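You operate a simulated robot arm through the tools that you are given. There is no shell and no other tool. Be economical: measure what you need, move in short steps, check, and stop when the job is done.

The job below is to be done with a simulated robot arm. You get a single attempt, and the scene is never put back.

JOB
Soap the beige cloth, wash the greasy patch off, then wipe out the drip tray.
Fine: pull the tray out; one pump from the purple pot; cloth back under the spout, tray shut. Where these are worked on the way, their far stop is far enough and under half their travel is too little: drip tray. What is to be rubbed or washed off counts as gone when no trace of it is left.

Only the result counts: the job must be done as asked and must still hold three seconds after the hand-in. Knocking over, shifting, dropping, spilling or breaking anything else fails it. Flat cloth is picked up by pressing the open fingertips on it (5 to 10 N) and closing them slowly along it; thin cloth reads only 2 to 8 mm in the jaws.

ROBOT AND FRAMES
A 7-joint arm with a three-finger gripper on a trunk, on a base that drives. Base frame: it is fixed to the floor where the robot stands at the start and does not move with it; the origin is under the middle of the robot, x ahead of it, y to its left, z up; the surface under the hand at the start is at about z = 0.86. Units: m, degrees, N and s.
Its first joint turns from -166.0 to 166.0 degrees. Places, roughly: beige cloth [0.75, -1.25, 0.75]; blue cloth [0.75, 1, 0.75]; brown brush [0.75, -1, 1]; drip tray [0.7, 0, 0.9]; greasy patch on the side bench [0.6, -1.3, 0.9]; purple pot pump [0.9, -1.3, 1]; teal pot pump [0.9, 0.9, 1]. Payload 2.69 kg.
Tool frame: the origin (TCP) lies between the finger pads and is the grasp point; the fingertips stand 0.029 m ahead of it; z points along the fingers, y is the line along which they close. The gripper opens to 0.12 m. The gripper's body begins 0.078 m behind the TCP.
Orientation is told as [roll, pitch, yaw] about the base's x, y, z axes, in that order, counted from this pose: with the fingers straight down and closing along the base's y, the tool's x points along the base's -x, its y along +y and its z along -z.

CONTROLS
- The arm moves only by the tool move_arm. Its argument "moves" is a list of rows, each a list of 7 numbers: the closure in counts, from 0 (fully open) to 255 (shut), then the shift along the base's x, y, z in m, then the turn, a rotation vector about the base's x, y, z in degrees. In form: [[gripper, dx, dy, dz, wx, wy, wz], ...]. A call has 1 to 20 rows; each row shifts and turns the commanded pose from where the row before left it. Rows are played at 5 a second. More than 0.05 m and 8.6 degrees between two rows, or a gripper value outside its range, and nothing of the call is played. A pose out of reach is approached as far as the arm can. The call stops where the force on the tool passes 40 N (or 10 N more than at its start, if that is more) or the arm is blocked; 0.2 s more then pass. Each finger halts on what it meets, pressing with about 38 N; the grip force reading is that of the motor and also rises with nothing between the fingers. The clock runs only during rows and for 0.2 s after the last one: add rows that do not move to give the fingers time. The reply holds the time, the measured pose of the TCP, the force on the tool along the base axes, the opening and the grip force, in the units named above and with some noise, with the torque about the TCP (base axes, N m) and any sound that the robot's microphone picked up.
- Cameras (640 x 400 px; columns grow to the right, rows downward): "scene" is now at [0.3815, 0.1667, 1.1388]; the picture's right is [-0.27, -0.96, 0.00], its down [-0.55, 0.15, -0.82] and it looks along [0.79, -0.22, -0.57] (base axes); focal length 214 px, centre (320, 200). "wrist" rides on the gripper at [0.063, 0, -0.104] in the tool frame; the picture's right is [0.00, 1.00, 0.00], its down [-0.83, 0.00, -0.56] and it looks along [-0.56, 0.00, 0.83] (tool axes); focal length 275 px, centre (320, 200). There is no depth. A picture from a camera that has moved, and an enlarged one, comes with that camera's place and axes in the base frame and with its lens.
- capture(camera): a new picture of that camera. No time passes.
- slide_trunk(by): slides the trunk up (or, below 0, down) by that many m; the arm and the scene camera ride with it, the base frame stays. It gives what a move gives, with no picture.
- drive_base(legs): drives the robot by 1 to 6 legs, each [ahead, left, turn to the left] in m, m and degrees, along the robot's own axes; the way and the turn of a leg run together, so that a leg with both is an arc; at most 1.5 m and 180 degrees a leg. The arm and the cameras ride along, it lands a little off, and it stops where it bumps. It gives what a move gives.
- head_to(pan, tilt): turns the head with the scene camera to pan (to the left, within 143 degrees either way) and tilt (down, from -29 to 69), counted from straight ahead of the robot. It gives what a move gives.
- enlarge(camera, box): a new picture of the part [left, top, right, bottom] of that camera's present view, enlarged. No time passes.
- finish_job(): hands the job in; it is judged then, once.

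Go step by step. Nothing tells you exact positions but the pictures and the camera data: compare them with the known pose of the tool, close in by small moves and look again before you grip or let go. The budget is 120 turns and 78 pictures, counting those below and the enlarged ones. Unless the task says otherwise, let go and move clear before handing in, and close with one line.

The tools are called after "Request:" as a command line: name --pt "numbers of a row" for each row, then --argument value for the rest, lists and objects as JSON in quotes. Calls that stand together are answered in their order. move_arm: Moves the arm, as the interface text tells. Its arguments: {"type":"object","properties":{"moves":{"type":"array"}},"required":["moves"]} The other tools are called the same way: slide_trunk (by) slides the trunk up or down; drive_base (legs) drives the base; head_to (pan, tilt) turns the head that bears the scene camera; capture (camera) takes a picture; enlarge (camera, box) takes an enlarged picture of a part of a camera's view; finish_job () hands the job in.

At the start:

```text
clock: 0.0
eef_pos: [0.566, 0.1486, 1.1228]
ee_rot: [0.0, 0.0, 0.0]
wrist_force: [-0.8, 1.1, -0.1]
torque: [-0.03, -0.03, 0.02]
gripper_width: 0.1199
grip_force: 0.1
trunk travel left (down, up): [-0.125, 0.461]
robot x, y, heading: [0.003, -0.0003, 0.1]
head pan, tilt: [-15.4, 34.9]
```

scene: 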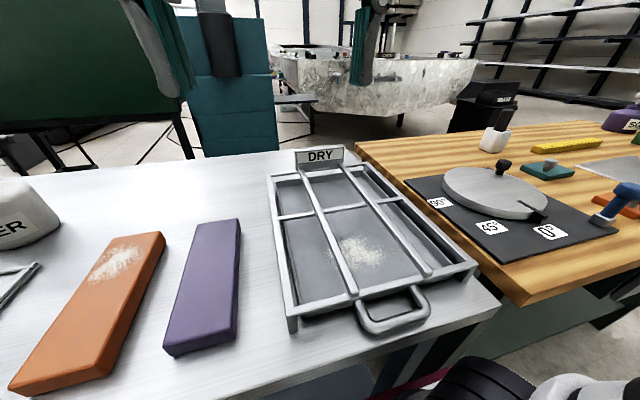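
wrist: 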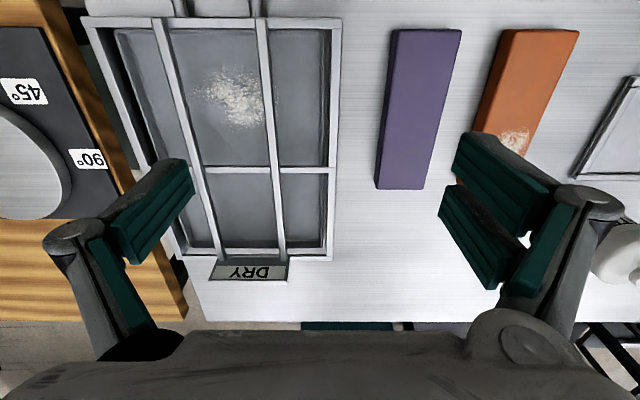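

The drip tray with its pull handle is ahead of me, under a rack; the purple pot and the cloth should be to the right. I'll turn the head that way first.

Request:
head_to --pan -65 --tilt 30

Request:
capture --camera "scene"

```text
clock: 1.2
eef_pos: [0.5676, 0.1498, 1.1231]
ee_rot: [0.0, -0.1, 0.0]
wrist_force: [-0.2, 0.4, -0.1]
torque: [0.02, 0.02, 0.0]
gripper_width: 0.1199
grip_force: 0.0
trunk travel left (down, up): [-0.125, 0.461]
robot x, y, heading: [0.003, 0.0007, 0.1]
head pan, tilt: [-65.0, 30.0]
```

```text
75 pictures are left
camera scene: at [0.3349, 0.1082, 1.1465], right [-0.91, -0.42, 0.0], down [-0.21, 0.45, -0.87], along [0.37, -0.78, -0.5], focal length 214 px, centre (320, 200)
```

scene: 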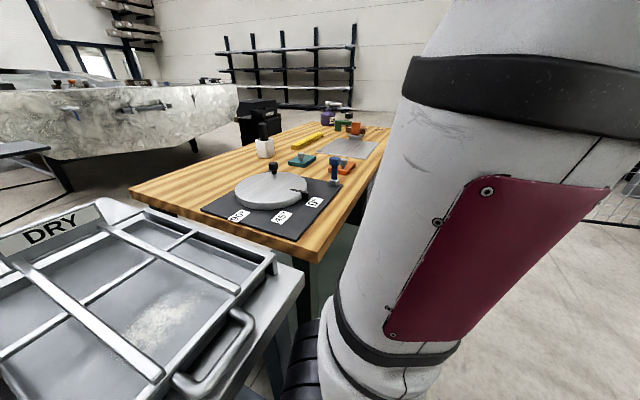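

The right bench holds a turntable, the brush and pots further right. I'll raise the trunk a bit and drive right along the bench for a better look.

Request:
slide_trunk --by 0.15

Request:
drive_base --legs '[[0, -1.1, 0]]'

Request:
head_to --pan -15 --tilt 40

Request:
capture --camera "scene"

Request:
capture --camera "wrist"

```text
clock: 2.9
eef_pos: [0.5682, 0.1479, 1.2725]
ee_rot: [0.0, 0.0, 0.1]
wrist_force: [-0.7, -0.5, -0.4]
torque: [0.03, -0.01, -0.01]
gripper_width: 0.1202
grip_force: 0.1
trunk travel left (down, up): [-0.275, 0.311]
robot x, y, heading: [-0.0005, 0.0002, -0.1]
head pan, tilt: [-65.0, 30.0]
```

```text
clock: 8.6
eef_pos: [0.5724, -0.9583, 1.2734]
ee_rot: [0.1, 0.1, 0.8]
wrist_force: [-0.3, 0.1, -0.3]
torque: [0.03, -0.02, -0.01]
gripper_width: 0.1199
grip_force: 0.1
trunk travel left (down, up): [-0.275, 0.311]
robot x, y, heading: [0.0078, -1.1148, 1.0]
head pan, tilt: [-65.0, 30.0]
```

```text
clock: 9.8
eef_pos: [0.5733, -0.9585, 1.2732]
ee_rot: [0.0, -0.1, 0.9]
wrist_force: [0.1, 0.7, -0.7]
torque: [0.0, 0.0, -0.02]
gripper_width: 0.1199
grip_force: 0.0
trunk travel left (down, up): [-0.275, 0.311]
robot x, y, heading: [0.0081, -1.1134, 0.8]
head pan, tilt: [-15.0, 40.0]
```

```text
74 pictures are left
camera scene: at [0.3512, -0.9421, 1.2816], right [-0.25, -0.97, 0.0], down [-0.62, 0.16, -0.77], along [0.74, -0.19, -0.64], focal length 214 px, centre (320, 200)
```

scene: 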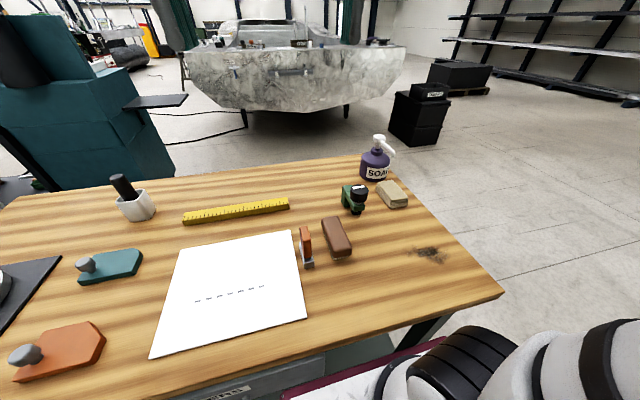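

```text
73 pictures are left
camera wrist: at [0.5104, -0.9598, 1.3774], right [-0.02, 1.0, 0.0], down [0.83, 0.01, 0.56], along [0.56, 0.01, -0.83], focal length 275 px, centre (320, 200)
```

wrist: 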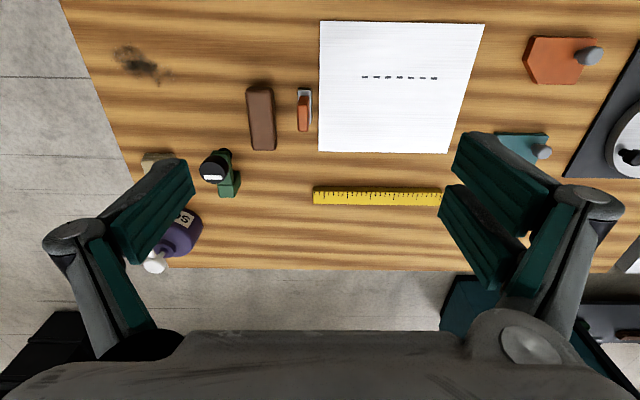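

The purple soap pot stands at the bench's right end, with the beige cloth lying folded under its spout and the dark greasy patch nearer me. I'll enlarge that region.

Request:
enlarge --camera "scene" --box '[320, 120, 480, 270]'

Request:
enlarge --camera "wrist" --box '[100, 20, 260, 280]'

```text
2.67 times, centred on (400, 195) of scene
camera zoom: at [0.3512, -0.9421, 1.2816], right [-0.25, -0.97, 0.0], down [-0.62, 0.16, -0.77], along [0.74, -0.19, -0.64], focal length 572 px, centre (107, 213)
```

zoom: 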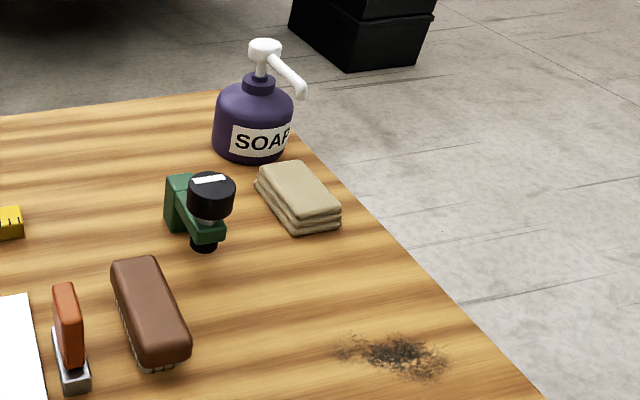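

```text
1.54 times, centred on (180, 150) of wrist
camera zoom: at [0.5104, -0.9598, 1.3774], right [-0.02, 1.0, 0.0], down [0.83, 0.01, 0.56], along [0.56, 0.01, -0.83], focal length 424 px, centre (535, 277)
```

zoom: 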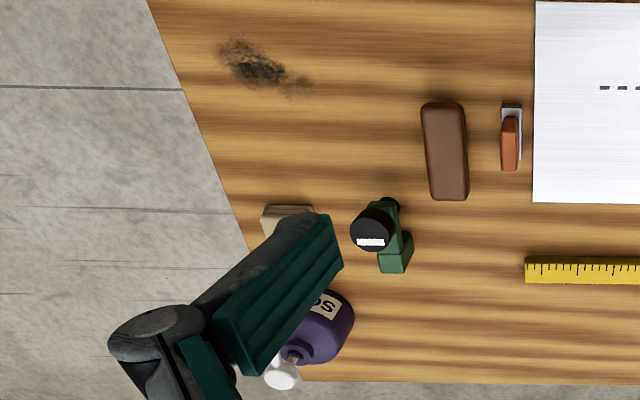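

Grease is at about (0.585, -1.267, 0.86), the cloth around (0.79, -1.28), the pot at about (0.93, -1.29). I'll move the hand over there to see the spout and cloth close up.

Request:
move_arm --pt "0 0.01 -0.04 0 0 0 0" --pt "0 0.01 -0.04 0 0 0 0" --pt "0 0.01 -0.04 0 0 0 0" --pt "0 0.01 -0.04 0 0 0 0" --pt "0 0.01 -0.04 -0.02 0 0 0" --pt "0 0.01 -0.04 -0.02 0 0 0" --pt "0 0.01 -0.04 -0.02 0 0 0" --pt "0 0 -0.03 -0.02 0 0 -0.8" --pt "0 0 0 0 0 0 0"

Request:
capture --camera "wrist"

Request:
enlarge --camera "scene" --box '[320, 120, 480, 220]'

```text
clock: 11.8
eef_pos: [0.6434, -1.2706, 1.192]
ee_rot: [0.1, 0.0, 0.1]
wrist_force: [0.6, -0.3, 1.0]
torque: [0.01, 0.0, 0.01]
gripper_width: 0.1201
grip_force: 0.0
trunk travel left (down, up): [-0.275, 0.311]
robot x, y, heading: [0.0097, -1.1138, 1.0]
head pan, tilt: [-15.0, 40.0]
```

```text
70 pictures are left
camera wrist: at [0.581, -1.2697, 1.2962], right [0.0, 1.0, 0.0], down [0.83, 0.0, 0.56], along [0.56, 0.0, -0.83], focal length 275 px, centre (320, 200)
```

wrist: 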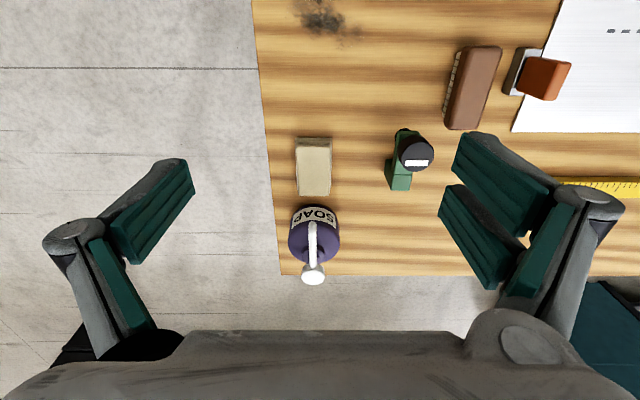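

```text
4.00 times, centred on (400, 170) of scene
camera zoom: at [0.3512, -0.9421, 1.2816], right [-0.25, -0.97, 0.0], down [-0.62, 0.16, -0.77], along [0.74, -0.19, -0.64], focal length 858 px, centre (0, 320)
```

zoom: 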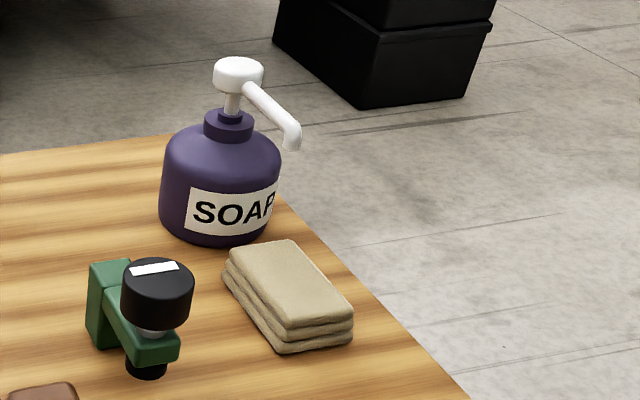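

The spout points toward me, its tip near x ≈ 0.835, roughly over the back edge of the cloth. I'll go above for a steeper view before pumping.

Request:
move_arm --pt "100 0.04 -0.002 0 0 0 0" --pt "200 0.04 -0.002 0 0 0 0" --pt "255 0.04 -0.002 0 0 0 0" --pt "255 0.04 -0.002 0 0 0 0" --pt "255 0.04 -0.002 0 0 0 0" --pt "255 0 0 0 0 0 0"

Request:
capture --camera "wrist"

```text
clock: 13.2
eef_pos: [0.8424, -1.28, 1.1933]
ee_rot: [-0.1, -0.1, 0.0]
wrist_force: [-0.2, 0.4, 0.5]
torque: [-0.03, -0.04, 0.01]
gripper_width: 0.0
grip_force: 28.9
trunk travel left (down, up): [-0.275, 0.311]
robot x, y, heading: [0.0072, -1.1166, 0.8]
head pan, tilt: [-15.0, 40.0]
```

```text
68 pictures are left
camera wrist: at [0.7811, -1.2803, 1.2967], right [0.0, 1.0, 0.0], down [0.83, 0.0, 0.56], along [0.56, 0.0, -0.83], focal length 275 px, centre (320, 200)
```

wrist: 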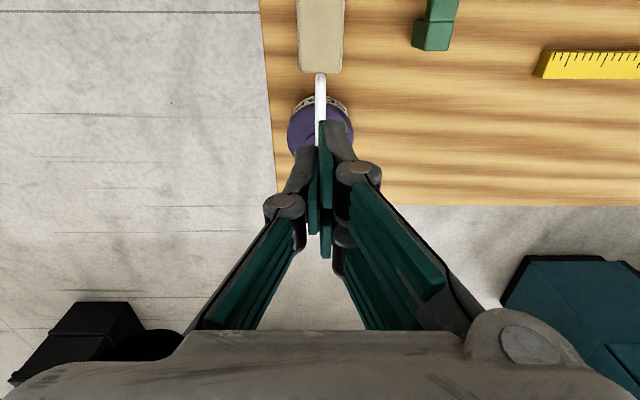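

The spout tip (x ≈ 0.835) is just over the cloth's back edge (≈ 0.84), so I'll nudge the cloth about 2 cm under it first. Moving above the cloth's near half with jaws partly open.

Request:
move_arm --pt "70 -0.04 0 0 0 0 0" --pt "70 -0.03 0 -0.03 0 0 0" --pt "70 0 0 -0.05 0 0 0" --pt "70 0 0 -0.05 0 0 0" --pt "70 0 0 -0.05 0 0 0" --pt "70 0 0 -0.05 0 0 0" --pt "70 0 0 0 0 0 0"

Request:
capture --camera "wrist"

Request:
enlarge --camera "scene" --box '[320, 120, 480, 220]'

```text
clock: 14.8
eef_pos: [0.7741, -1.2785, 0.9641]
ee_rot: [0.1, 0.0, -0.1]
wrist_force: [0.4, 0.2, -0.4]
torque: [0.01, 0.01, 0.0]
gripper_width: 0.0871
grip_force: 0.1
trunk travel left (down, up): [-0.275, 0.311]
robot x, y, heading: [0.0098, -1.1145, 0.8]
head pan, tilt: [-15.0, 40.0]
```

```text
67 pictures are left
camera wrist: at [0.7117, -1.2793, 1.0679], right [0.0, 1.0, 0.0], down [0.83, 0.0, 0.56], along [0.56, 0.0, -0.83], focal length 275 px, centre (320, 200)
```

wrist: 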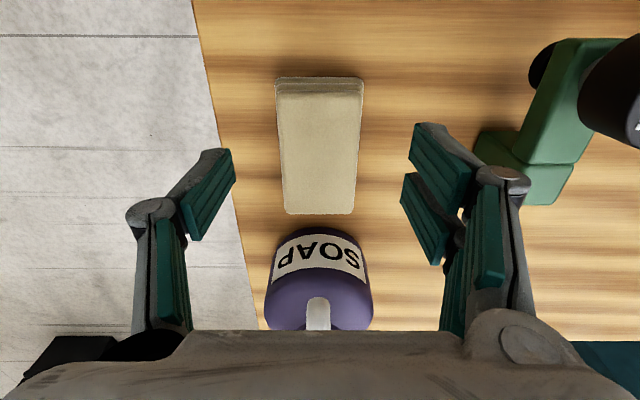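

```text
4.00 times, centred on (400, 170) of scene
camera zoom: at [0.3511, -0.942, 1.2817], right [-0.25, -0.97, 0.0], down [-0.62, 0.16, -0.77], along [0.74, -0.19, -0.64], focal length 858 px, centre (0, 320)
```

zoom: 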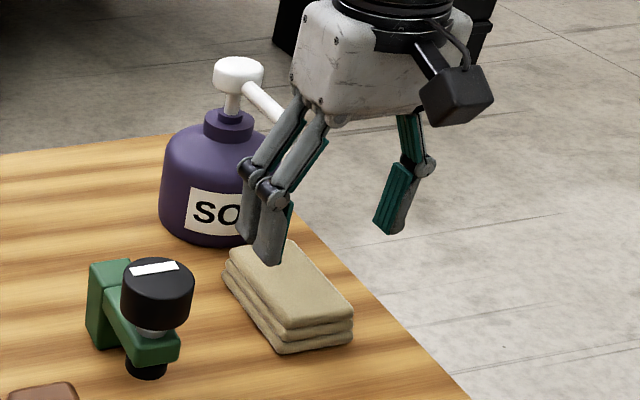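

The cloth spans x ≈ 0.75–0.85, y ≈ -1.307…-1.252. I'll lower around its near half, grip the sides, and slide it ~2 cm toward the pot.

Request:
move_arm --pt "70 -0.008 -0.001 -0.03 0 0 0" --pt "70 0 0 -0.03 0 0 0" --pt "70 0 0 -0.012 0 0 0" --pt "70 0 0 0 0 0 0" --pt "110 0 0 0 0 0 0" --pt "140 0 0 0 0 0 0" --pt "155 0 0 0 0 0 0" --pt "155 0 0 0 0 0 0"

Request:
capture --camera "wrist"

```text
clock: 16.6
eef_pos: [0.7652, -1.2789, 0.8924]
ee_rot: [-0.1, 0.0, 0.0]
wrist_force: [0.2, -0.1, 1.4]
torque: [-0.09, 0.03, -0.01]
gripper_width: 0.0612
grip_force: 37.9
trunk travel left (down, up): [-0.275, 0.311]
robot x, y, heading: [0.0087, -1.1139, 0.7]
head pan, tilt: [-15.0, 40.0]
```

```text
65 pictures are left
camera wrist: at [0.7025, -1.2791, 0.9968], right [0.0, 1.0, 0.0], down [0.83, 0.0, 0.56], along [0.56, 0.0, -0.83], focal length 275 px, centre (320, 200)
```

wrist: 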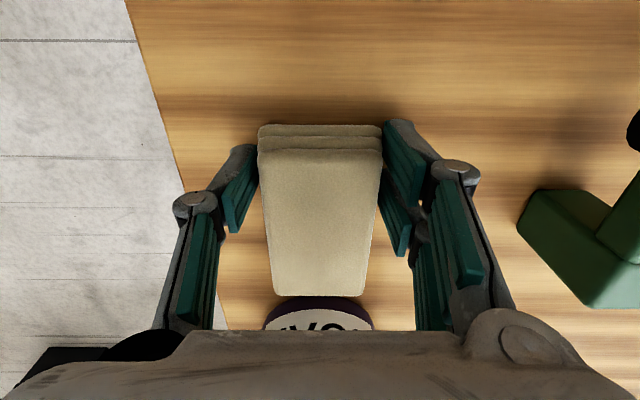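

The cloth is gripped (6 cm wide). I'll lift a hair, shift +x by 16 mm, set down, and release.

Request:
move_arm --pt "160 0 0 0.004 0 0 0" --pt "160 0.008 0 0 0 0 0" --pt "160 0.008 0 0 0 0 0" --pt "160 0 0 -0.004 0 0 0" --pt "160 0 0 0 0 0 0" --pt "110 0 0 0 0 0 0" --pt "70 0 0 0 0 0 0" --pt "70 0 0 0.04 0 0 0" --pt "70 0 0 0.04 0 0 0" --pt "70 -0.04 0 0.04 0 0 0" --pt "70 -0.04 0 0.04 0 0 0" --pt "70 -0.04 0 0 0 0 0" --pt "70 0 0 0 0 0 0"

Request:
capture --camera "wrist"

Request:
enlarge --camera "scene" --box '[320, 120, 480, 220]'

```text
refused: row 10 steps farther than a row can; nothing moved
```

```text
64 pictures are left
camera wrist: at [0.7025, -1.2791, 0.9968], right [0.0, 1.0, 0.0], down [0.83, 0.0, 0.56], along [0.56, 0.0, -0.83], focal length 275 px, centre (320, 200)
```

wrist: 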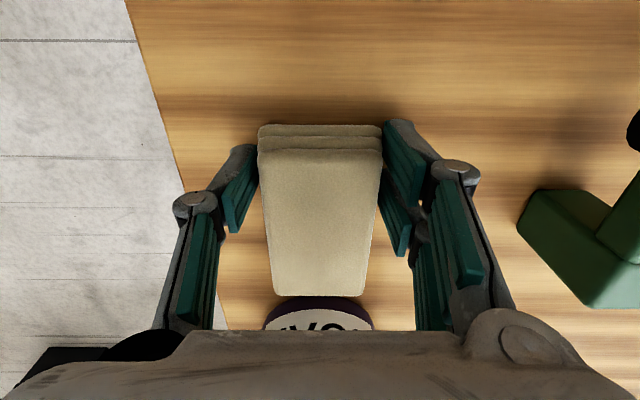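

```text
4.00 times, centred on (400, 170) of scene
camera zoom: at [0.3512, -0.9421, 1.2816], right [-0.25, -0.97, 0.0], down [-0.62, 0.16, -0.77], along [0.74, -0.19, -0.64], focal length 858 px, centre (0, 320)
```

zoom: 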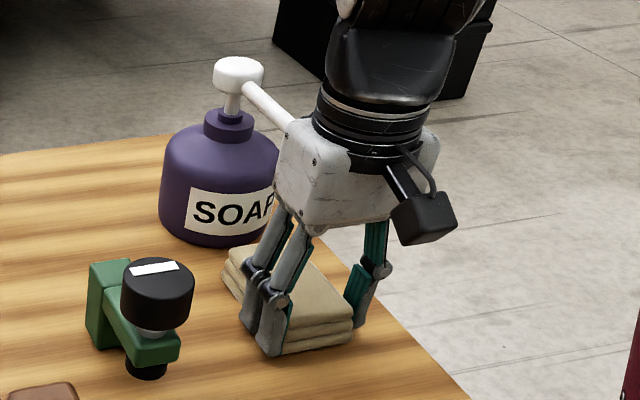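

One row was over the step limit, and the hand's body looks close to the spout anyway. I'll release and instead push the cloth gently from its near edge with both fingers.

Request:
move_arm --pt "110 0 0 0 0 0 0" --pt "70 0 0 0 0 0 0" --pt "70 0 0 0.04 0 0 0" --pt "70 -0.03 0 0.02 0 0 0" --pt "150 -0.03 0 0 0 0 0" --pt "150 0 0 -0.04 0 0 0" --pt "150 0 0 -0.02 0 0 0" --pt "150 0.01 0 0 0 0 0" --pt "150 0.01 0 0 0 0 0" --pt "150 0.008 0 0 0 0 0" --pt "150 0.008 0 0 0 0 0" --pt "150 0.008 0 0 0 0 0" --pt "150 0.006 0 0 0 0 0" --pt "150 0 0 0 0 0 0"

Request:
capture --camera "wrist"

```text
clock: 19.6
eef_pos: [0.7553, -1.2801, 0.8922]
ee_rot: [0.0, 0.0, -0.1]
wrist_force: [-0.4, -0.6, 0.3]
torque: [-0.04, 0.05, 0.0]
gripper_width: 0.0494
grip_force: 0.0
trunk travel left (down, up): [-0.275, 0.311]
robot x, y, heading: [0.0096, -1.1136, 1.0]
head pan, tilt: [-15.0, 40.0]
```

```text
62 pictures are left
camera wrist: at [0.693, -1.2796, 0.9958], right [0.0, 1.0, 0.0], down [0.83, 0.0, 0.56], along [0.56, 0.0, -0.83], focal length 275 px, centre (320, 200)
```

wrist: 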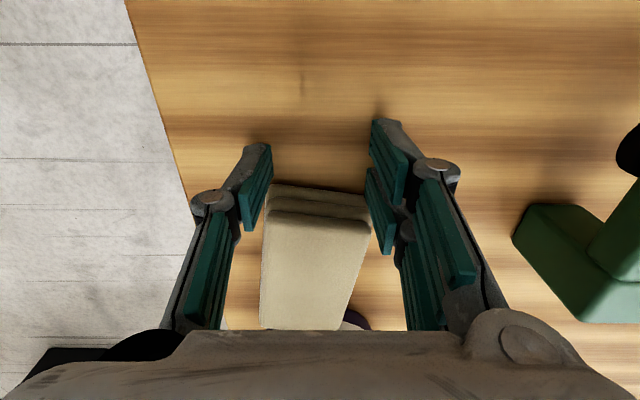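

The cloth slid toward the pot with a slight twist. I'll back off and check its position relative to the spout and pot.

Request:
move_arm --pt "150 -0.02 0 0 0 0 0" --pt "150 -0.02 0 0.03 0 0 0" --pt "150 -0.02 0 0.04 0 0 0" --pt "150 -0.02 0 0.04 0 0 0" --pt "150 0 0 0.05 0 0 0" --pt "255 0.03 0 0.03 0 0 0" --pt "255 0.04 0 0 0 0 0" --pt "255 0 0 0 0 0 0"

Request:
capture --camera "wrist"

Request:
enlarge --camera "scene" --box '[320, 120, 480, 220]'

```text
clock: 21.4
eef_pos: [0.7427, -1.2792, 1.0816]
ee_rot: [0.0, 0.0, 0.0]
wrist_force: [0.1, 0.0, 1.0]
torque: [0.02, 0.0, 0.02]
gripper_width: 0.0001
grip_force: 28.2
trunk travel left (down, up): [-0.275, 0.311]
robot x, y, heading: [0.0076, -1.1144, 0.9]
head pan, tilt: [-15.0, 40.0]
```

```text
61 pictures are left
camera wrist: at [0.6811, -1.2785, 1.1857], right [0.0, 1.0, 0.0], down [0.83, 0.0, 0.56], along [0.56, 0.0, -0.83], focal length 275 px, centre (320, 200)
```

wrist: 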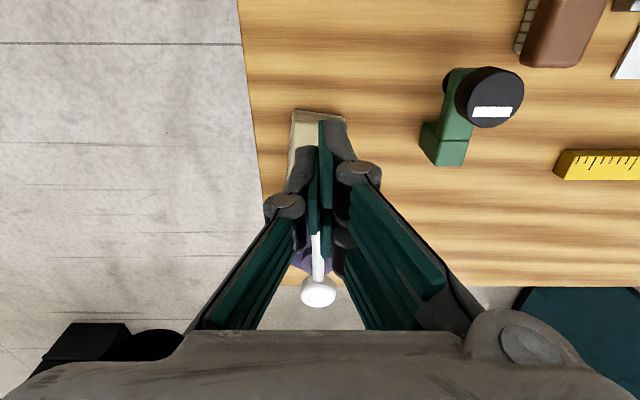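

```text
4.00 times, centred on (400, 170) of scene
camera zoom: at [0.3511, -0.942, 1.2816], right [-0.25, -0.97, 0.0], down [-0.62, 0.16, -0.77], along [0.74, -0.19, -0.64], focal length 858 px, centre (0, 320)
```

zoom: 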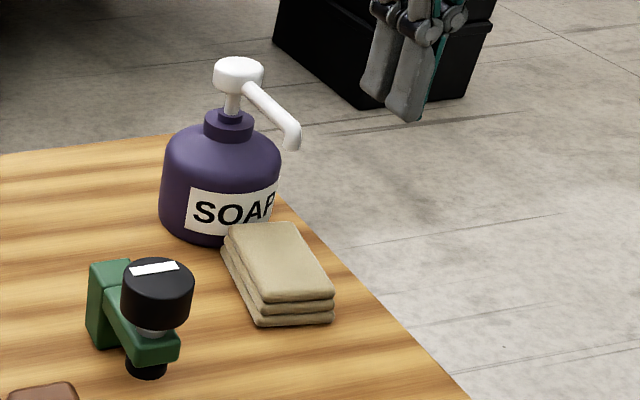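

The cloth now lies well under the spout. Next I place the closed fingers above the pump head at about (0.917, -1.281), top z ≈ 1.005.

Request:
move_arm --pt "255 0.04 0 0 0 0 0" --pt "255 0.045 0 0 0 0 0" --pt "255 0.045 0 0 0 0 0" --pt "255 0.044 -0.001 0 0 0 0" --pt "255 0 0 0 0 0 0" --pt "255 0 0 0 0 0 0"

Request:
enlarge --camera "scene" --box '[320, 100, 480, 200]'

Request:
capture --camera "wrist"

```text
clock: 22.8
eef_pos: [0.9168, -1.2803, 1.0795]
ee_rot: [0.1, 0.0, 0.0]
wrist_force: [0.0, 0.4, 0.1]
torque: [-0.01, -0.02, 0.04]
gripper_width: 0.0001
grip_force: 28.6
trunk travel left (down, up): [-0.275, 0.311]
robot x, y, heading: [0.0075, -1.1149, 0.8]
head pan, tilt: [-15.0, 40.0]
```

```text
4.00 times, centred on (400, 150) of scene
camera zoom: at [0.3512, -0.942, 1.2816], right [-0.25, -0.97, 0.0], down [-0.62, 0.16, -0.77], along [0.74, -0.19, -0.64], focal length 858 px, centre (0, 400)
```

zoom: 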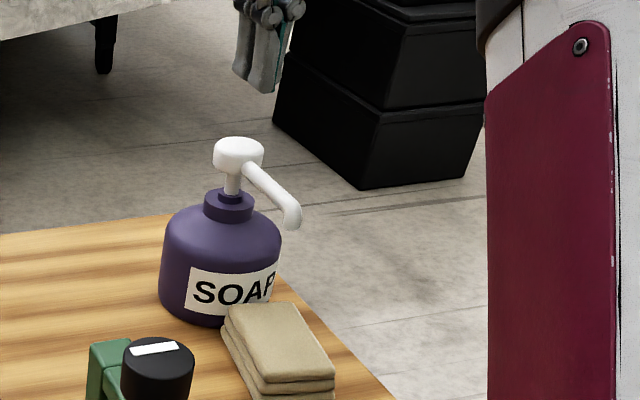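

```text
58 pictures are left
camera wrist: at [0.8543, -1.2804, 1.1843], right [0.0, 1.0, 0.0], down [0.83, 0.0, 0.56], along [0.56, 0.0, -0.83], focal length 275 px, centre (320, 200)
```

wrist: 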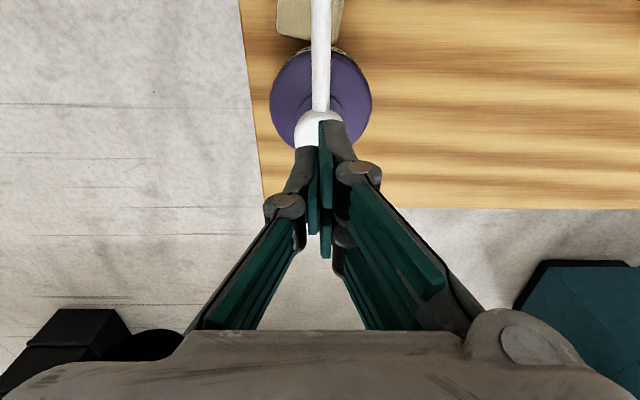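

The fingertips are right above the pump head. Pressing down carefully in small steps.

Request:
move_arm --pt "255 0 0 -0.02 0 0 0" --pt "255 0 0 -0.02 0 0 0" --pt "255 0 0 -0.006 0 0 0" --pt "255 0 0 -0.005 0 0 0" --pt "255 0 0 -0.005 0 0 0"

```text
clock: 24.0
eef_pos: [0.9193, -1.2811, 1.0255]
ee_rot: [0.0, 0.0, -0.1]
wrist_force: [1.1, 0.3, 3.4]
torque: [-0.03, -0.05, 0.02]
gripper_width: 0.0059
grip_force: 28.5
trunk travel left (down, up): [-0.275, 0.311]
robot x, y, heading: [0.0072, -1.1144, 0.9]
head pan, tilt: [-15.0, 40.0]
```

Contact with light force. Continuing to press until the stroke ends.

Request:
move_arm --pt "255 0 0 -0.005 0 0 0" --pt "255 0 0 -0.005 0 0 0" --pt "255 0 0 -0.004 0 0 0" --pt "255 0 0 -0.004 0 0 0" --pt "255 0 0 0 0 0 0"

Request:
enlarge --camera "scene" --box '[320, 100, 480, 200]'

```text
clock: 25.1
eef_pos: [0.9192, -1.2807, 1.0151]
ee_rot: [0.0, -0.7, -0.1]
wrist_force: [-6.9, 1.8, 22.0]
torque: [0.07, 0.26, 0.0]
gripper_width: 0.006
grip_force: 28.8
trunk travel left (down, up): [-0.275, 0.311]
robot x, y, heading: [0.0104, -1.1149, 0.7]
head pan, tilt: [-15.0, 40.0]
stopped in row 5: the force on the tool passed its limit at 41 N (the readings are from after the stop); the commanded pose is now the measured one
```

```text
4.00 times, centred on (400, 150) of scene
camera zoom: at [0.3501, -0.9418, 1.2819], right [-0.25, -0.97, 0.0], down [-0.62, 0.16, -0.77], along [0.74, -0.19, -0.64], focal length 858 px, centre (0, 400)
```

zoom: 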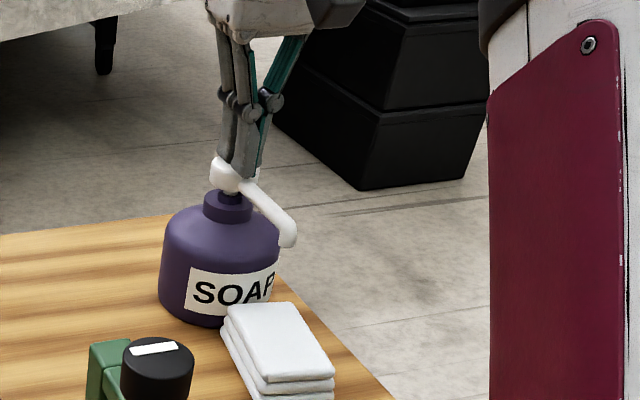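

The stroke bottomed out and the cloth turned white with soap — one pump done. Lifting off straight up.

Request:
move_arm --pt "255 0 0 0.015 0 0 0" --pt "255 0 0 0.02 0 0.7 0" --pt "255 0 0 0.04 0 0 0" --pt "255 0 0 0.04 0 0 0" --pt "255 0 0 0.04 0 0 0" --pt "70 -0.045 0 0 0 0 0" --pt "70 -0.045 0 0 0 0 0" --pt "70 -0.045 0 0 0 0 0" --pt "70 0 0 0 0 0 0"

Request:
capture --camera "wrist"

Request:
enlarge --camera "scene" --box '[320, 120, 480, 220]'

```text
clock: 27.1
eef_pos: [0.7865, -1.2824, 1.1651]
ee_rot: [-0.1, 0.2, 0.0]
wrist_force: [0.1, -0.3, -0.9]
torque: [0.02, 0.0, 0.02]
gripper_width: 0.087
grip_force: 0.3
trunk travel left (down, up): [-0.275, 0.311]
robot x, y, heading: [0.0085, -1.1152, 0.7]
head pan, tilt: [-15.0, 40.0]
```

```text
56 pictures are left
camera wrist: at [0.7252, -1.2827, 1.2699], right [0.0, 1.0, 0.0], down [0.83, 0.0, 0.55], along [0.55, 0.0, -0.83], focal length 275 px, centre (320, 200)
```

wrist: 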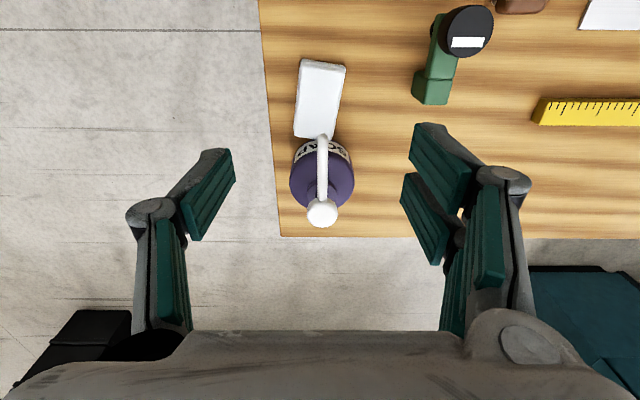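

```text
4.00 times, centred on (400, 170) of scene
camera zoom: at [0.3513, -0.942, 1.2816], right [-0.25, -0.97, 0.0], down [-0.62, 0.16, -0.77], along [0.74, -0.19, -0.64], focal length 858 px, centre (0, 320)
```

zoom: 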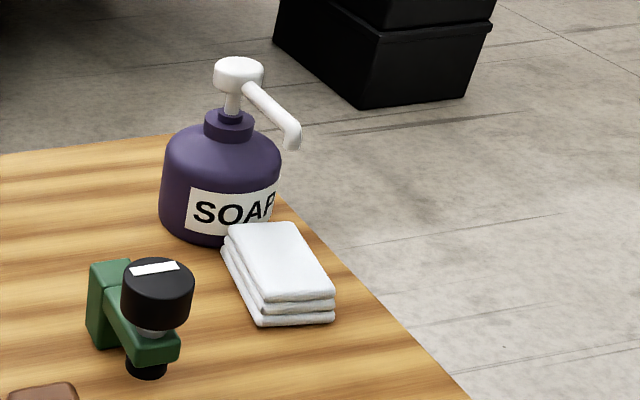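

The soapy cloth is turned about -9° with its near edge at x ≈ 0.773. I'll turn the jaws to match and grip the near end (keeping the hand's body off the spout).

Request:
move_arm --pt "70 -0.008 0.003 0 0 0 -8.5" --pt "70 0 0 -0.05 0 0 0" --pt "70 0 0 -0.05 0 0 0" --pt "70 0 0 -0.05 0 0 0" --pt "70 0 0 -0.05 0 0 0" --pt "70 0 0 -0.03 0 0 0" --pt "70 0 0 0 0 0 0"

Request:
capture --camera "wrist"

Request:
enlarge --camera "scene" --box '[320, 120, 480, 220]'

```text
clock: 28.7
eef_pos: [0.7756, -1.2774, 0.9339]
ee_rot: [-0.1, 0.2, -8.4]
wrist_force: [-1.2, -0.3, -0.2]
torque: [0.03, -0.01, -0.02]
gripper_width: 0.0871
grip_force: 0.1
trunk travel left (down, up): [-0.275, 0.311]
robot x, y, heading: [0.0097, -1.1161, 1.0]
head pan, tilt: [-15.0, 40.0]
```

```text
54 pictures are left
camera wrist: at [0.7146, -1.2676, 1.0398], right [0.14, 0.99, 0.0], down [0.82, -0.12, 0.55], along [0.55, -0.08, -0.83], focal length 275 px, centre (320, 200)
```

wrist: 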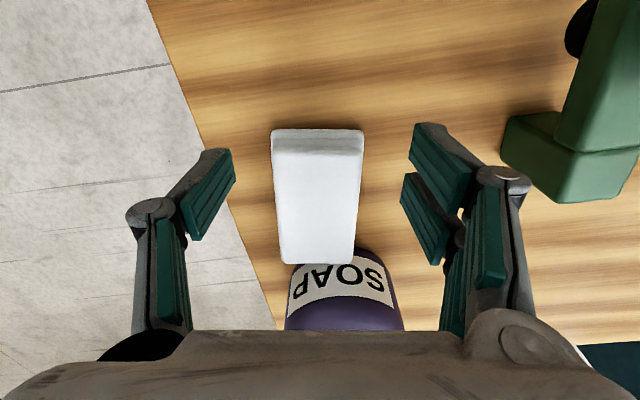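

```text
4.00 times, centred on (400, 170) of scene
camera zoom: at [0.3512, -0.942, 1.2816], right [-0.25, -0.97, 0.0], down [-0.62, 0.16, -0.77], along [0.74, -0.19, -0.64], focal length 858 px, centre (0, 320)
```

zoom: 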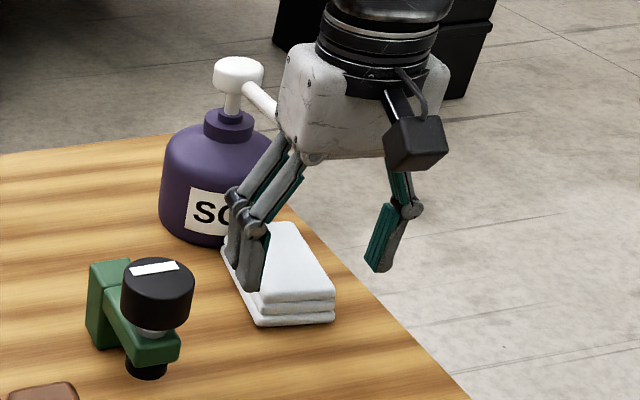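

Aligned. Lowering the last 4 cm and gripping the near end, then pulling it 7 cm back away from the pot.

Request:
move_arm --pt "70 0.005 0 -0.02 0 0 0" --pt "70 0 0 -0.022 0 0 0" --pt "70 0 0 0 0 0 0" --pt "110 0 0 0 0 0 0" --pt "140 0 0 0 0 0 0" --pt "160 0 0 0 0 0 0" --pt "160 0 0 0 0 0 0"

```text
clock: 30.3
eef_pos: [0.7817, -1.2789, 0.8928]
ee_rot: [-0.1, 0.2, -8.5]
wrist_force: [0.5, -0.3, 0.6]
torque: [0.01, -0.01, -0.04]
gripper_width: 0.061
grip_force: 38.2
trunk travel left (down, up): [-0.275, 0.311]
robot x, y, heading: [0.0098, -1.1164, 0.7]
head pan, tilt: [-15.0, 40.0]
```

Gripped. Pulling back, setting down, then regripping at the middle of the cloth.

Request:
move_arm --pt "160 0 0 0.005 0 0 0" --pt "160 -0.03 0.004 0 0 0 0" --pt "160 -0.04 0.006 0 0 0 0" --pt "160 -0.03 0.004 0 0 0 0" --pt "160 0 0 -0.005 0 0 0" --pt "160 0 0 0 0 0 0" --pt "110 0 0 0 0 0 0" --pt "70 0 0 0 0 0 0" --pt "70 0 0 0.04 0 0 0" --pt "70 0 0 0.04 0 0 0" --pt "70 0.02 -0.003 0 0 0 0" --pt "70 0.02 -0.003 0 0 0 0" --pt "70 0 0 0 0 0 0"

Request:
capture --camera "wrist"

```text
clock: 33.1
eef_pos: [0.7218, -1.269, 0.9753]
ee_rot: [-0.2, 0.2, -8.5]
wrist_force: [0.5, -1.1, 1.2]
torque: [-0.01, -0.04, 0.0]
gripper_width: 0.0871
grip_force: 0.1
trunk travel left (down, up): [-0.275, 0.311]
robot x, y, heading: [0.0082, -1.117, 0.9]
head pan, tilt: [-15.0, 40.0]
```

```text
52 pictures are left
camera wrist: at [0.6615, -1.259, 1.0791], right [0.14, 0.99, 0.0], down [0.83, -0.12, 0.55], along [0.55, -0.08, -0.83], focal length 275 px, centre (320, 200)
```

wrist: 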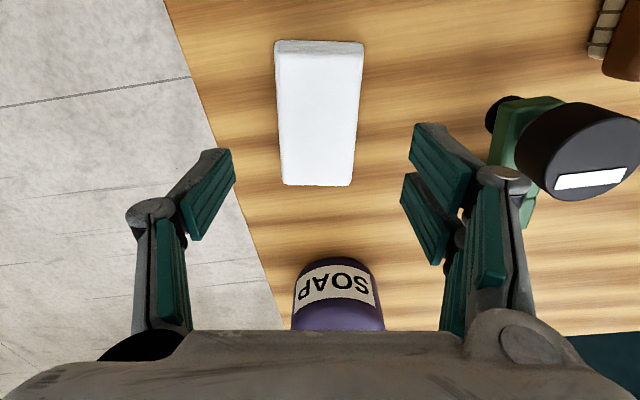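

Cloth centre is about x 0.728. I'll grip it there, slightly higher so its underside stands proud of the fingertips for wiping.

Request:
move_arm --pt "70 0.006 -0.001 -0.04 0 0 0" --pt "70 0 0 -0.036 0 0 0" --pt "70 0 0 0 0 0 0" --pt "110 0 0 0 0 0 0" --pt "140 0 0 0 0 0 0" --pt "160 0 0 0 0 0 0" --pt "160 0 0 0 0 0 0" --pt "160 0 0 0.03 0 0 0" --pt "160 0 0 0.03 0 0 0" --pt "160 0 0 0 0 0 0"

Request:
capture --camera "wrist"

Request:
enlarge --camera "scene" --box '[340, 140, 500, 290]'

```text
clock: 35.3
eef_pos: [0.7289, -1.2708, 0.959]
ee_rot: [-0.1, 0.2, -8.5]
wrist_force: [0.3, -0.9, -0.3]
torque: [0.01, -0.01, 0.0]
gripper_width: 0.0612
grip_force: 37.7
trunk travel left (down, up): [-0.275, 0.311]
robot x, y, heading: [0.0067, -1.1135, 0.7]
head pan, tilt: [-15.0, 40.0]
```

```text
51 pictures are left
camera wrist: at [0.6671, -1.2624, 1.0634], right [0.14, 0.99, 0.0], down [0.83, -0.12, 0.55], along [0.55, -0.08, -0.83], focal length 275 px, centre (320, 200)
```

wrist: 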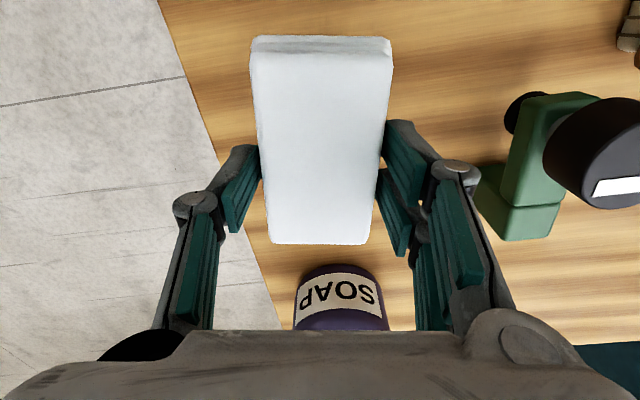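

```text
2.67 times, centred on (420, 215) of scene
camera zoom: at [0.3513, -0.942, 1.2816], right [-0.25, -0.97, 0.0], down [-0.62, 0.16, -0.77], along [0.74, -0.19, -0.64], focal length 572 px, centre (53, 160)
```

zoom: 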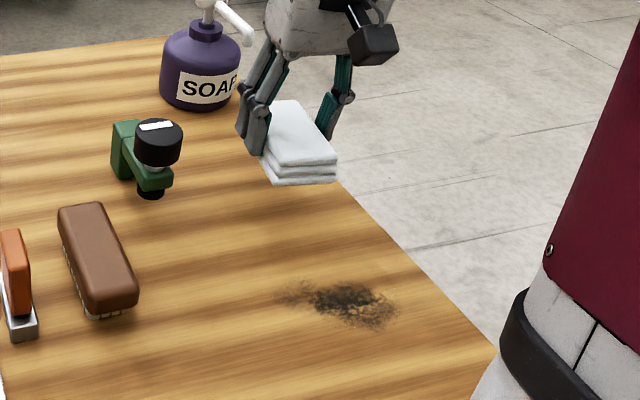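

The cloth is held with its underside free. Grease spans about x 0.55–0.61, y -1.31…-1.22. I'll carry the cloth above it and lower until it touches.

Request:
move_arm --pt "160 -0.04 0.002 0 0 0 0" --pt "160 -0.04 0.002 0 0 0 0" --pt "160 -0.04 0.002 0 0 0 0" --pt "160 -0.029 0 0 0 0 0" --pt "160 0 0 -0.04 0 0 0" --pt "160 0 0 -0.012 0 0 0" --pt "160 0 0 -0.004 0 0 0" --pt "160 0 0 -0.003 0 0 0" --pt "160 0 0 0 0 0 0"

```text
clock: 37.3
eef_pos: [0.579, -1.2644, 0.8994]
ee_rot: [-0.1, 0.2, -8.6]
wrist_force: [0.0, -0.2, 0.3]
torque: [-0.03, -0.02, -0.01]
gripper_width: 0.0611
grip_force: 38.0
trunk travel left (down, up): [-0.275, 0.311]
robot x, y, heading: [0.0082, -1.1155, 0.8]
head pan, tilt: [-15.0, 40.0]
```

Request:
move_arm --pt "160 0 0 -0.002 0 0 0" --pt "160 0 0 -0.002 0 0 0" --pt "160 0 0 -0.002 0 0 0" --pt "160 0 0 0 0 0 0"

```text
clock: 38.3
eef_pos: [0.5795, -1.2654, 0.8933]
ee_rot: [0.0, 0.1, -8.6]
wrist_force: [4.5, 2.4, 38.2]
torque: [0.13, -0.18, -0.06]
gripper_width: 0.061
grip_force: 38.3
trunk travel left (down, up): [-0.275, 0.311]
robot x, y, heading: [0.0086, -1.1116, 0.7]
head pan, tilt: [-15.0, 40.0]
```

Firm contact (38 N), a bit too hard. I'll back off 2.5 mm and stroke across the patch.

Request:
move_arm --pt "160 0 0 0.0025 0 0 0" --pt "160 0 -0.015 0 0 0 0" --pt "160 0 -0.015 0 0 0 0" --pt "160 0 -0.015 0 0 0 0" --pt "160 0 0.02 0 0 0 0" --pt "160 0 0.02 0 0 0 0" --pt "160 0 0.02 0 0 0 0" --pt "160 0 0.02 0 0 0 0" --pt "160 0 0.015 0 0 0 0" --pt "160 0 -0.02 0 0 0 0" --pt "160 0 -0.02 0 0 0 0" --pt "160 0 -0.02 0 0 0 0" --pt "160 0 -0.02 0 0 0 0" --pt "160 0 -0.015 0 0 0 0"

Request:
enlarge --camera "scene" --box '[340, 140, 500, 290]'

```text
clock: 41.3
eef_pos: [0.5778, -1.3109, 0.8957]
ee_rot: [-0.1, 0.2, -8.5]
wrist_force: [0.2, -0.2, -0.7]
torque: [-0.01, 0.01, 0.05]
gripper_width: 0.061
grip_force: 37.9
trunk travel left (down, up): [-0.275, 0.311]
robot x, y, heading: [0.0056, -1.1126, 1.1]
head pan, tilt: [-15.0, 40.0]
```

```text
2.67 times, centred on (420, 215) of scene
camera zoom: at [0.3511, -0.9419, 1.2816], right [-0.25, -0.97, 0.0], down [-0.62, 0.16, -0.77], along [0.74, -0.19, -0.64], focal length 572 px, centre (53, 160)
```

zoom: 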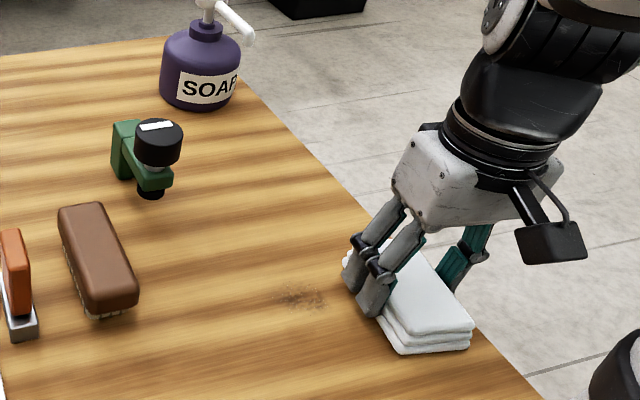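

It's working: most is gone, a faint part remains near (0.60, -1.23). The pressure faded, so I'll press ~1.5 mm lower and rub more.

Request:
move_arm --pt "160 0.005 0 -0.0015 0 0 0" --pt "160 0 0.02 0 0 0 0" --pt "160 0 0.02 0 0 0 0" --pt "160 0 0.02 0 0 0 0" --pt "160 0 0.02 0 0 0 0" --pt "160 0 0.02 0 0 0 0" --pt "160 0.005 -0.02 0 0 0 0" --pt "160 0 -0.02 0 0 0 0" --pt "160 0 -0.02 0 0 0 0" --pt "160 0 -0.02 0 0 0 0" --pt "160 0 -0.02 0 0 0 0" --pt "160 0 0.02 0 0 0 0" --pt "160 0 0.02 0 0 0 0" --pt "160 0 0.02 0 0 0 0" --pt "160 0 0.02 0 0 0 0" --pt "160 0 0.02 0 0 0 0"

Request:
enlarge --camera "scene" --box '[340, 140, 500, 290]'

```text
clock: 43.3
eef_pos: [0.588, -1.2633, 0.8944]
ee_rot: [0.1, 0.1, -8.5]
wrist_force: [-5.5, 0.5, 20.3]
torque: [0.13, 0.23, -0.08]
gripper_width: 0.061
grip_force: 38.0
trunk travel left (down, up): [-0.275, 0.311]
robot x, y, heading: [0.0042, -1.1141, 0.7]
head pan, tilt: [-15.0, 40.0]
stopped in row 9: the force on the tool passed its limit at 42 N (the readings are from after the stop); the commanded pose is now the measured one
```

```text
2.67 times, centred on (420, 215) of scene
camera zoom: at [0.3504, -0.9416, 1.2818], right [-0.25, -0.97, 0.0], down [-0.62, 0.16, -0.77], along [0.74, -0.19, -0.64], focal length 572 px, centre (53, 160)
```

zoom: 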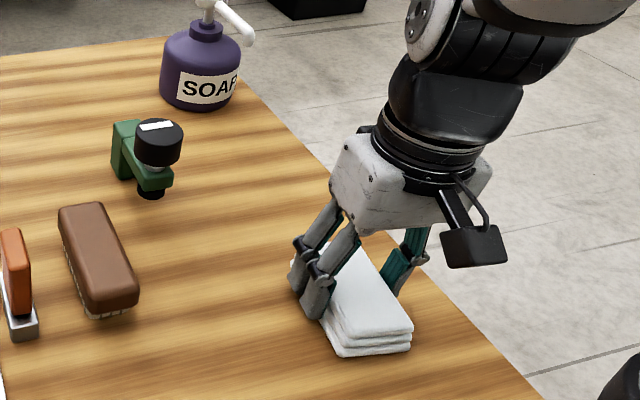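

The left remnant is gone. I'll ease the pressure slightly, make another pass over everything, then lift to inspect.

Request:
move_arm --pt "160 0 0 0.0004 0 0 0" --pt "160 -0.008 -0.02 0 0 0 0" --pt "160 0 -0.02 0 0 0 0" --pt "160 0 -0.015 0 0 0 0" --pt "160 -0.008 0.02 0 0 0 0" --pt "160 0 0.02 0 0 0 0" --pt "160 0 0.02 0 0 0 0" --pt "160 0 0.02 0 0 0 0" --pt "160 0 0.02 0.002 0 0 0" --pt "160 0 0.01 0.04 0 0 0" --pt "160 0.04 0 0.03 0 0 0" --pt "160 0.04 0 0.03 0 0 0" --pt "160 0.04 0 0 0 0 0" --pt "160 0.03 0 0 0 0 0" --pt "160 0 0 0 0 0 0"

Request:
enlarge --camera "scene" --box '[380, 220, 480, 290]'

```text
clock: 46.5
eef_pos: [0.7242, -1.2101, 0.9957]
ee_rot: [0.0, 0.2, -8.4]
wrist_force: [-0.2, -0.6, -0.6]
torque: [-0.01, 0.0, 0.02]
gripper_width: 0.061
grip_force: 38.8
trunk travel left (down, up): [-0.275, 0.311]
robot x, y, heading: [0.0092, -1.1132, 0.6]
head pan, tilt: [-15.0, 40.0]
```

```text
5.71 times, centred on (430, 255) of scene
camera zoom: at [0.3511, -0.9417, 1.2816], right [-0.25, -0.97, 0.0], down [-0.62, 0.16, -0.77], along [0.74, -0.19, -0.64], focal length 1226 px, centre (-309, -114)
```

zoom: 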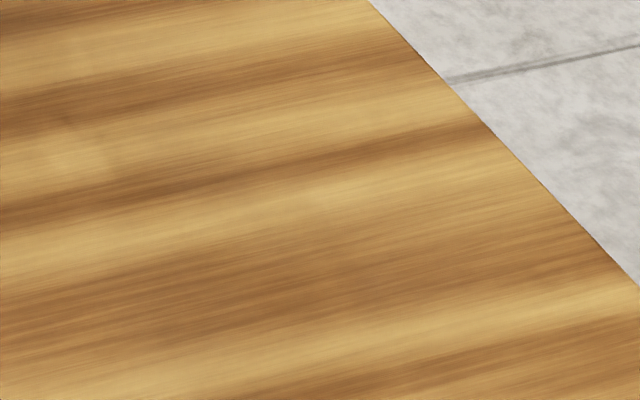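

The patch is gone without a trace. Now I'll raise the cloth, straighten the hand and drive left to the drip tray.

Request:
move_arm --pt "160 0 0.03 0.04 0 0 4.2" --pt "160 -0.02 0.03 0.04 0 0 4.2" --pt "160 -0.03 0.03 0.04 0 0 0" --pt "160 -0.03 0.03 0.03 0 0 0" --pt "160 -0.03 0.03 0 0 0 0" --pt "160 0 0 0 0 0 0"

Request:
drive_base --legs '[[0, 1.1, 0]]'

Request:
head_to --pan 0 --tilt 55

Request:
capture --camera "scene"

Request:
capture --camera "wrist"

```text
refused: row 2 steps farther than a row can; nothing moved
```

```text
clock: 52.2
eef_pos: [0.7062, -0.0959, 0.9961]
ee_rot: [0.0, 0.2, -8.3]
wrist_force: [-0.5, 0.6, -0.5]
torque: [0.0, 0.02, -0.02]
gripper_width: 0.061
grip_force: 37.7
trunk travel left (down, up): [-0.275, 0.311]
robot x, y, heading: [-0.0107, -0.0002, 1.3]
head pan, tilt: [-15.0, 40.0]
```

```text
clock: 53.0
eef_pos: [0.7063, -0.095, 0.9962]
ee_rot: [0.0, 0.2, -8.3]
wrist_force: [0.7, 1.2, 0.1]
torque: [-0.01, 0.0, 0.04]
gripper_width: 0.061
grip_force: 37.7
trunk travel left (down, up): [-0.275, 0.311]
robot x, y, heading: [-0.008, -0.0041, 1.0]
head pan, tilt: [0.0, 55.0]
```

```text
46 pictures are left
camera scene: at [0.3232, 0.192, 1.261], right [0.02, -1.0, 0.0], down [-0.82, -0.01, -0.57], along [0.57, 0.01, -0.82], focal length 214 px, centre (320, 200)
```

scene: 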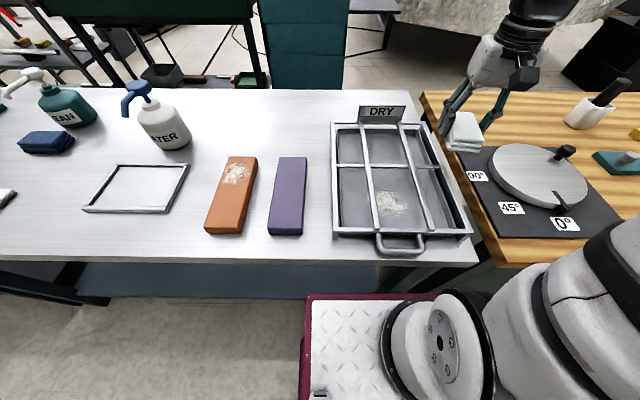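

```text
45 pictures are left
camera wrist: at [0.645, -0.0864, 1.1005], right [0.14, 0.99, 0.0], down [0.82, -0.12, 0.55], along [0.55, -0.08, -0.83], focal length 275 px, centre (320, 200)
```

wrist: 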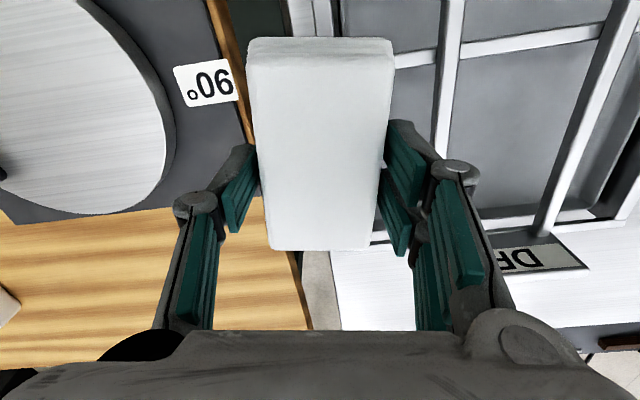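

The tray rack is now before me, and there's free table behind the purple slab (around x 0.84, y 0.28). I'll park the cloth there so the hand is free for the tray handle.

Request:
move_arm --pt "160 0 0 0.04 0 0 4.2" --pt "160 0 0 0.045 0 0 4.1" --pt "160 0.01 0.045 0 0 0 0" --pt "160 0.015 0.045 0 0 0 0" --pt "160 0.015 0.045 0 0 0 0" --pt "160 0.015 0.045 0 0 0 0" --pt "160 0.015 0.045 0 0 0 0" --pt "160 0.015 0.045 0 0 0 0" --pt "160 0.015 0.045 0 0 0 0" --pt "160 0.015 0.045 0 0 0 0" --pt "160 0.015 0.015 0 0 0 0" --pt "160 0 0 0 0 0 0"

Request:
capture --camera "wrist"

Request:
capture --camera "scene"

```text
clock: 55.5
eef_pos: [0.8357, 0.2801, 1.081]
ee_rot: [-0.1, 0.2, 0.0]
wrist_force: [0.4, -0.8, 0.4]
torque: [0.0, -0.01, 0.01]
gripper_width: 0.0608
grip_force: 37.8
trunk travel left (down, up): [-0.275, 0.311]
robot x, y, heading: [-0.0088, -0.0016, 1.0]
head pan, tilt: [0.0, 55.0]
```

```text
44 pictures are left
camera wrist: at [0.7738, 0.2797, 1.1843], right [0.0, 1.0, 0.0], down [0.83, 0.0, 0.55], along [0.55, 0.0, -0.83], focal length 275 px, centre (320, 200)
```

wrist: 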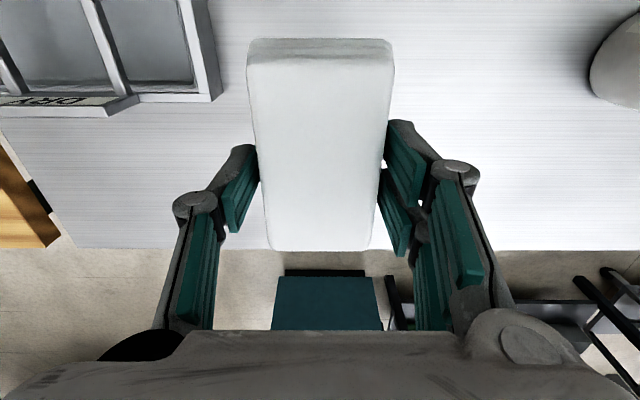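

```text
43 pictures are left
camera scene: at [0.3231, 0.1922, 1.2609], right [0.02, -1.0, 0.0], down [-0.82, -0.01, -0.57], along [0.57, 0.01, -0.82], focal length 214 px, centre (320, 200)
```

scene: 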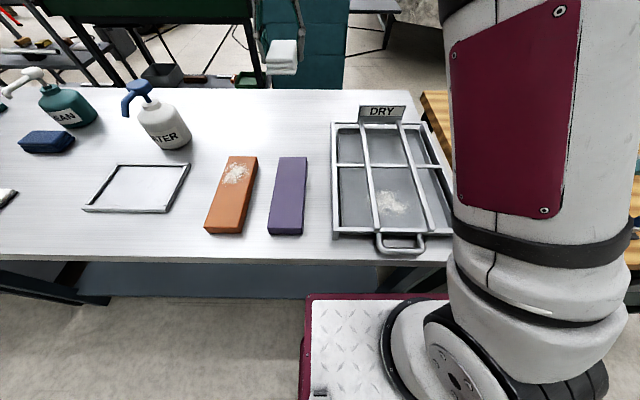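

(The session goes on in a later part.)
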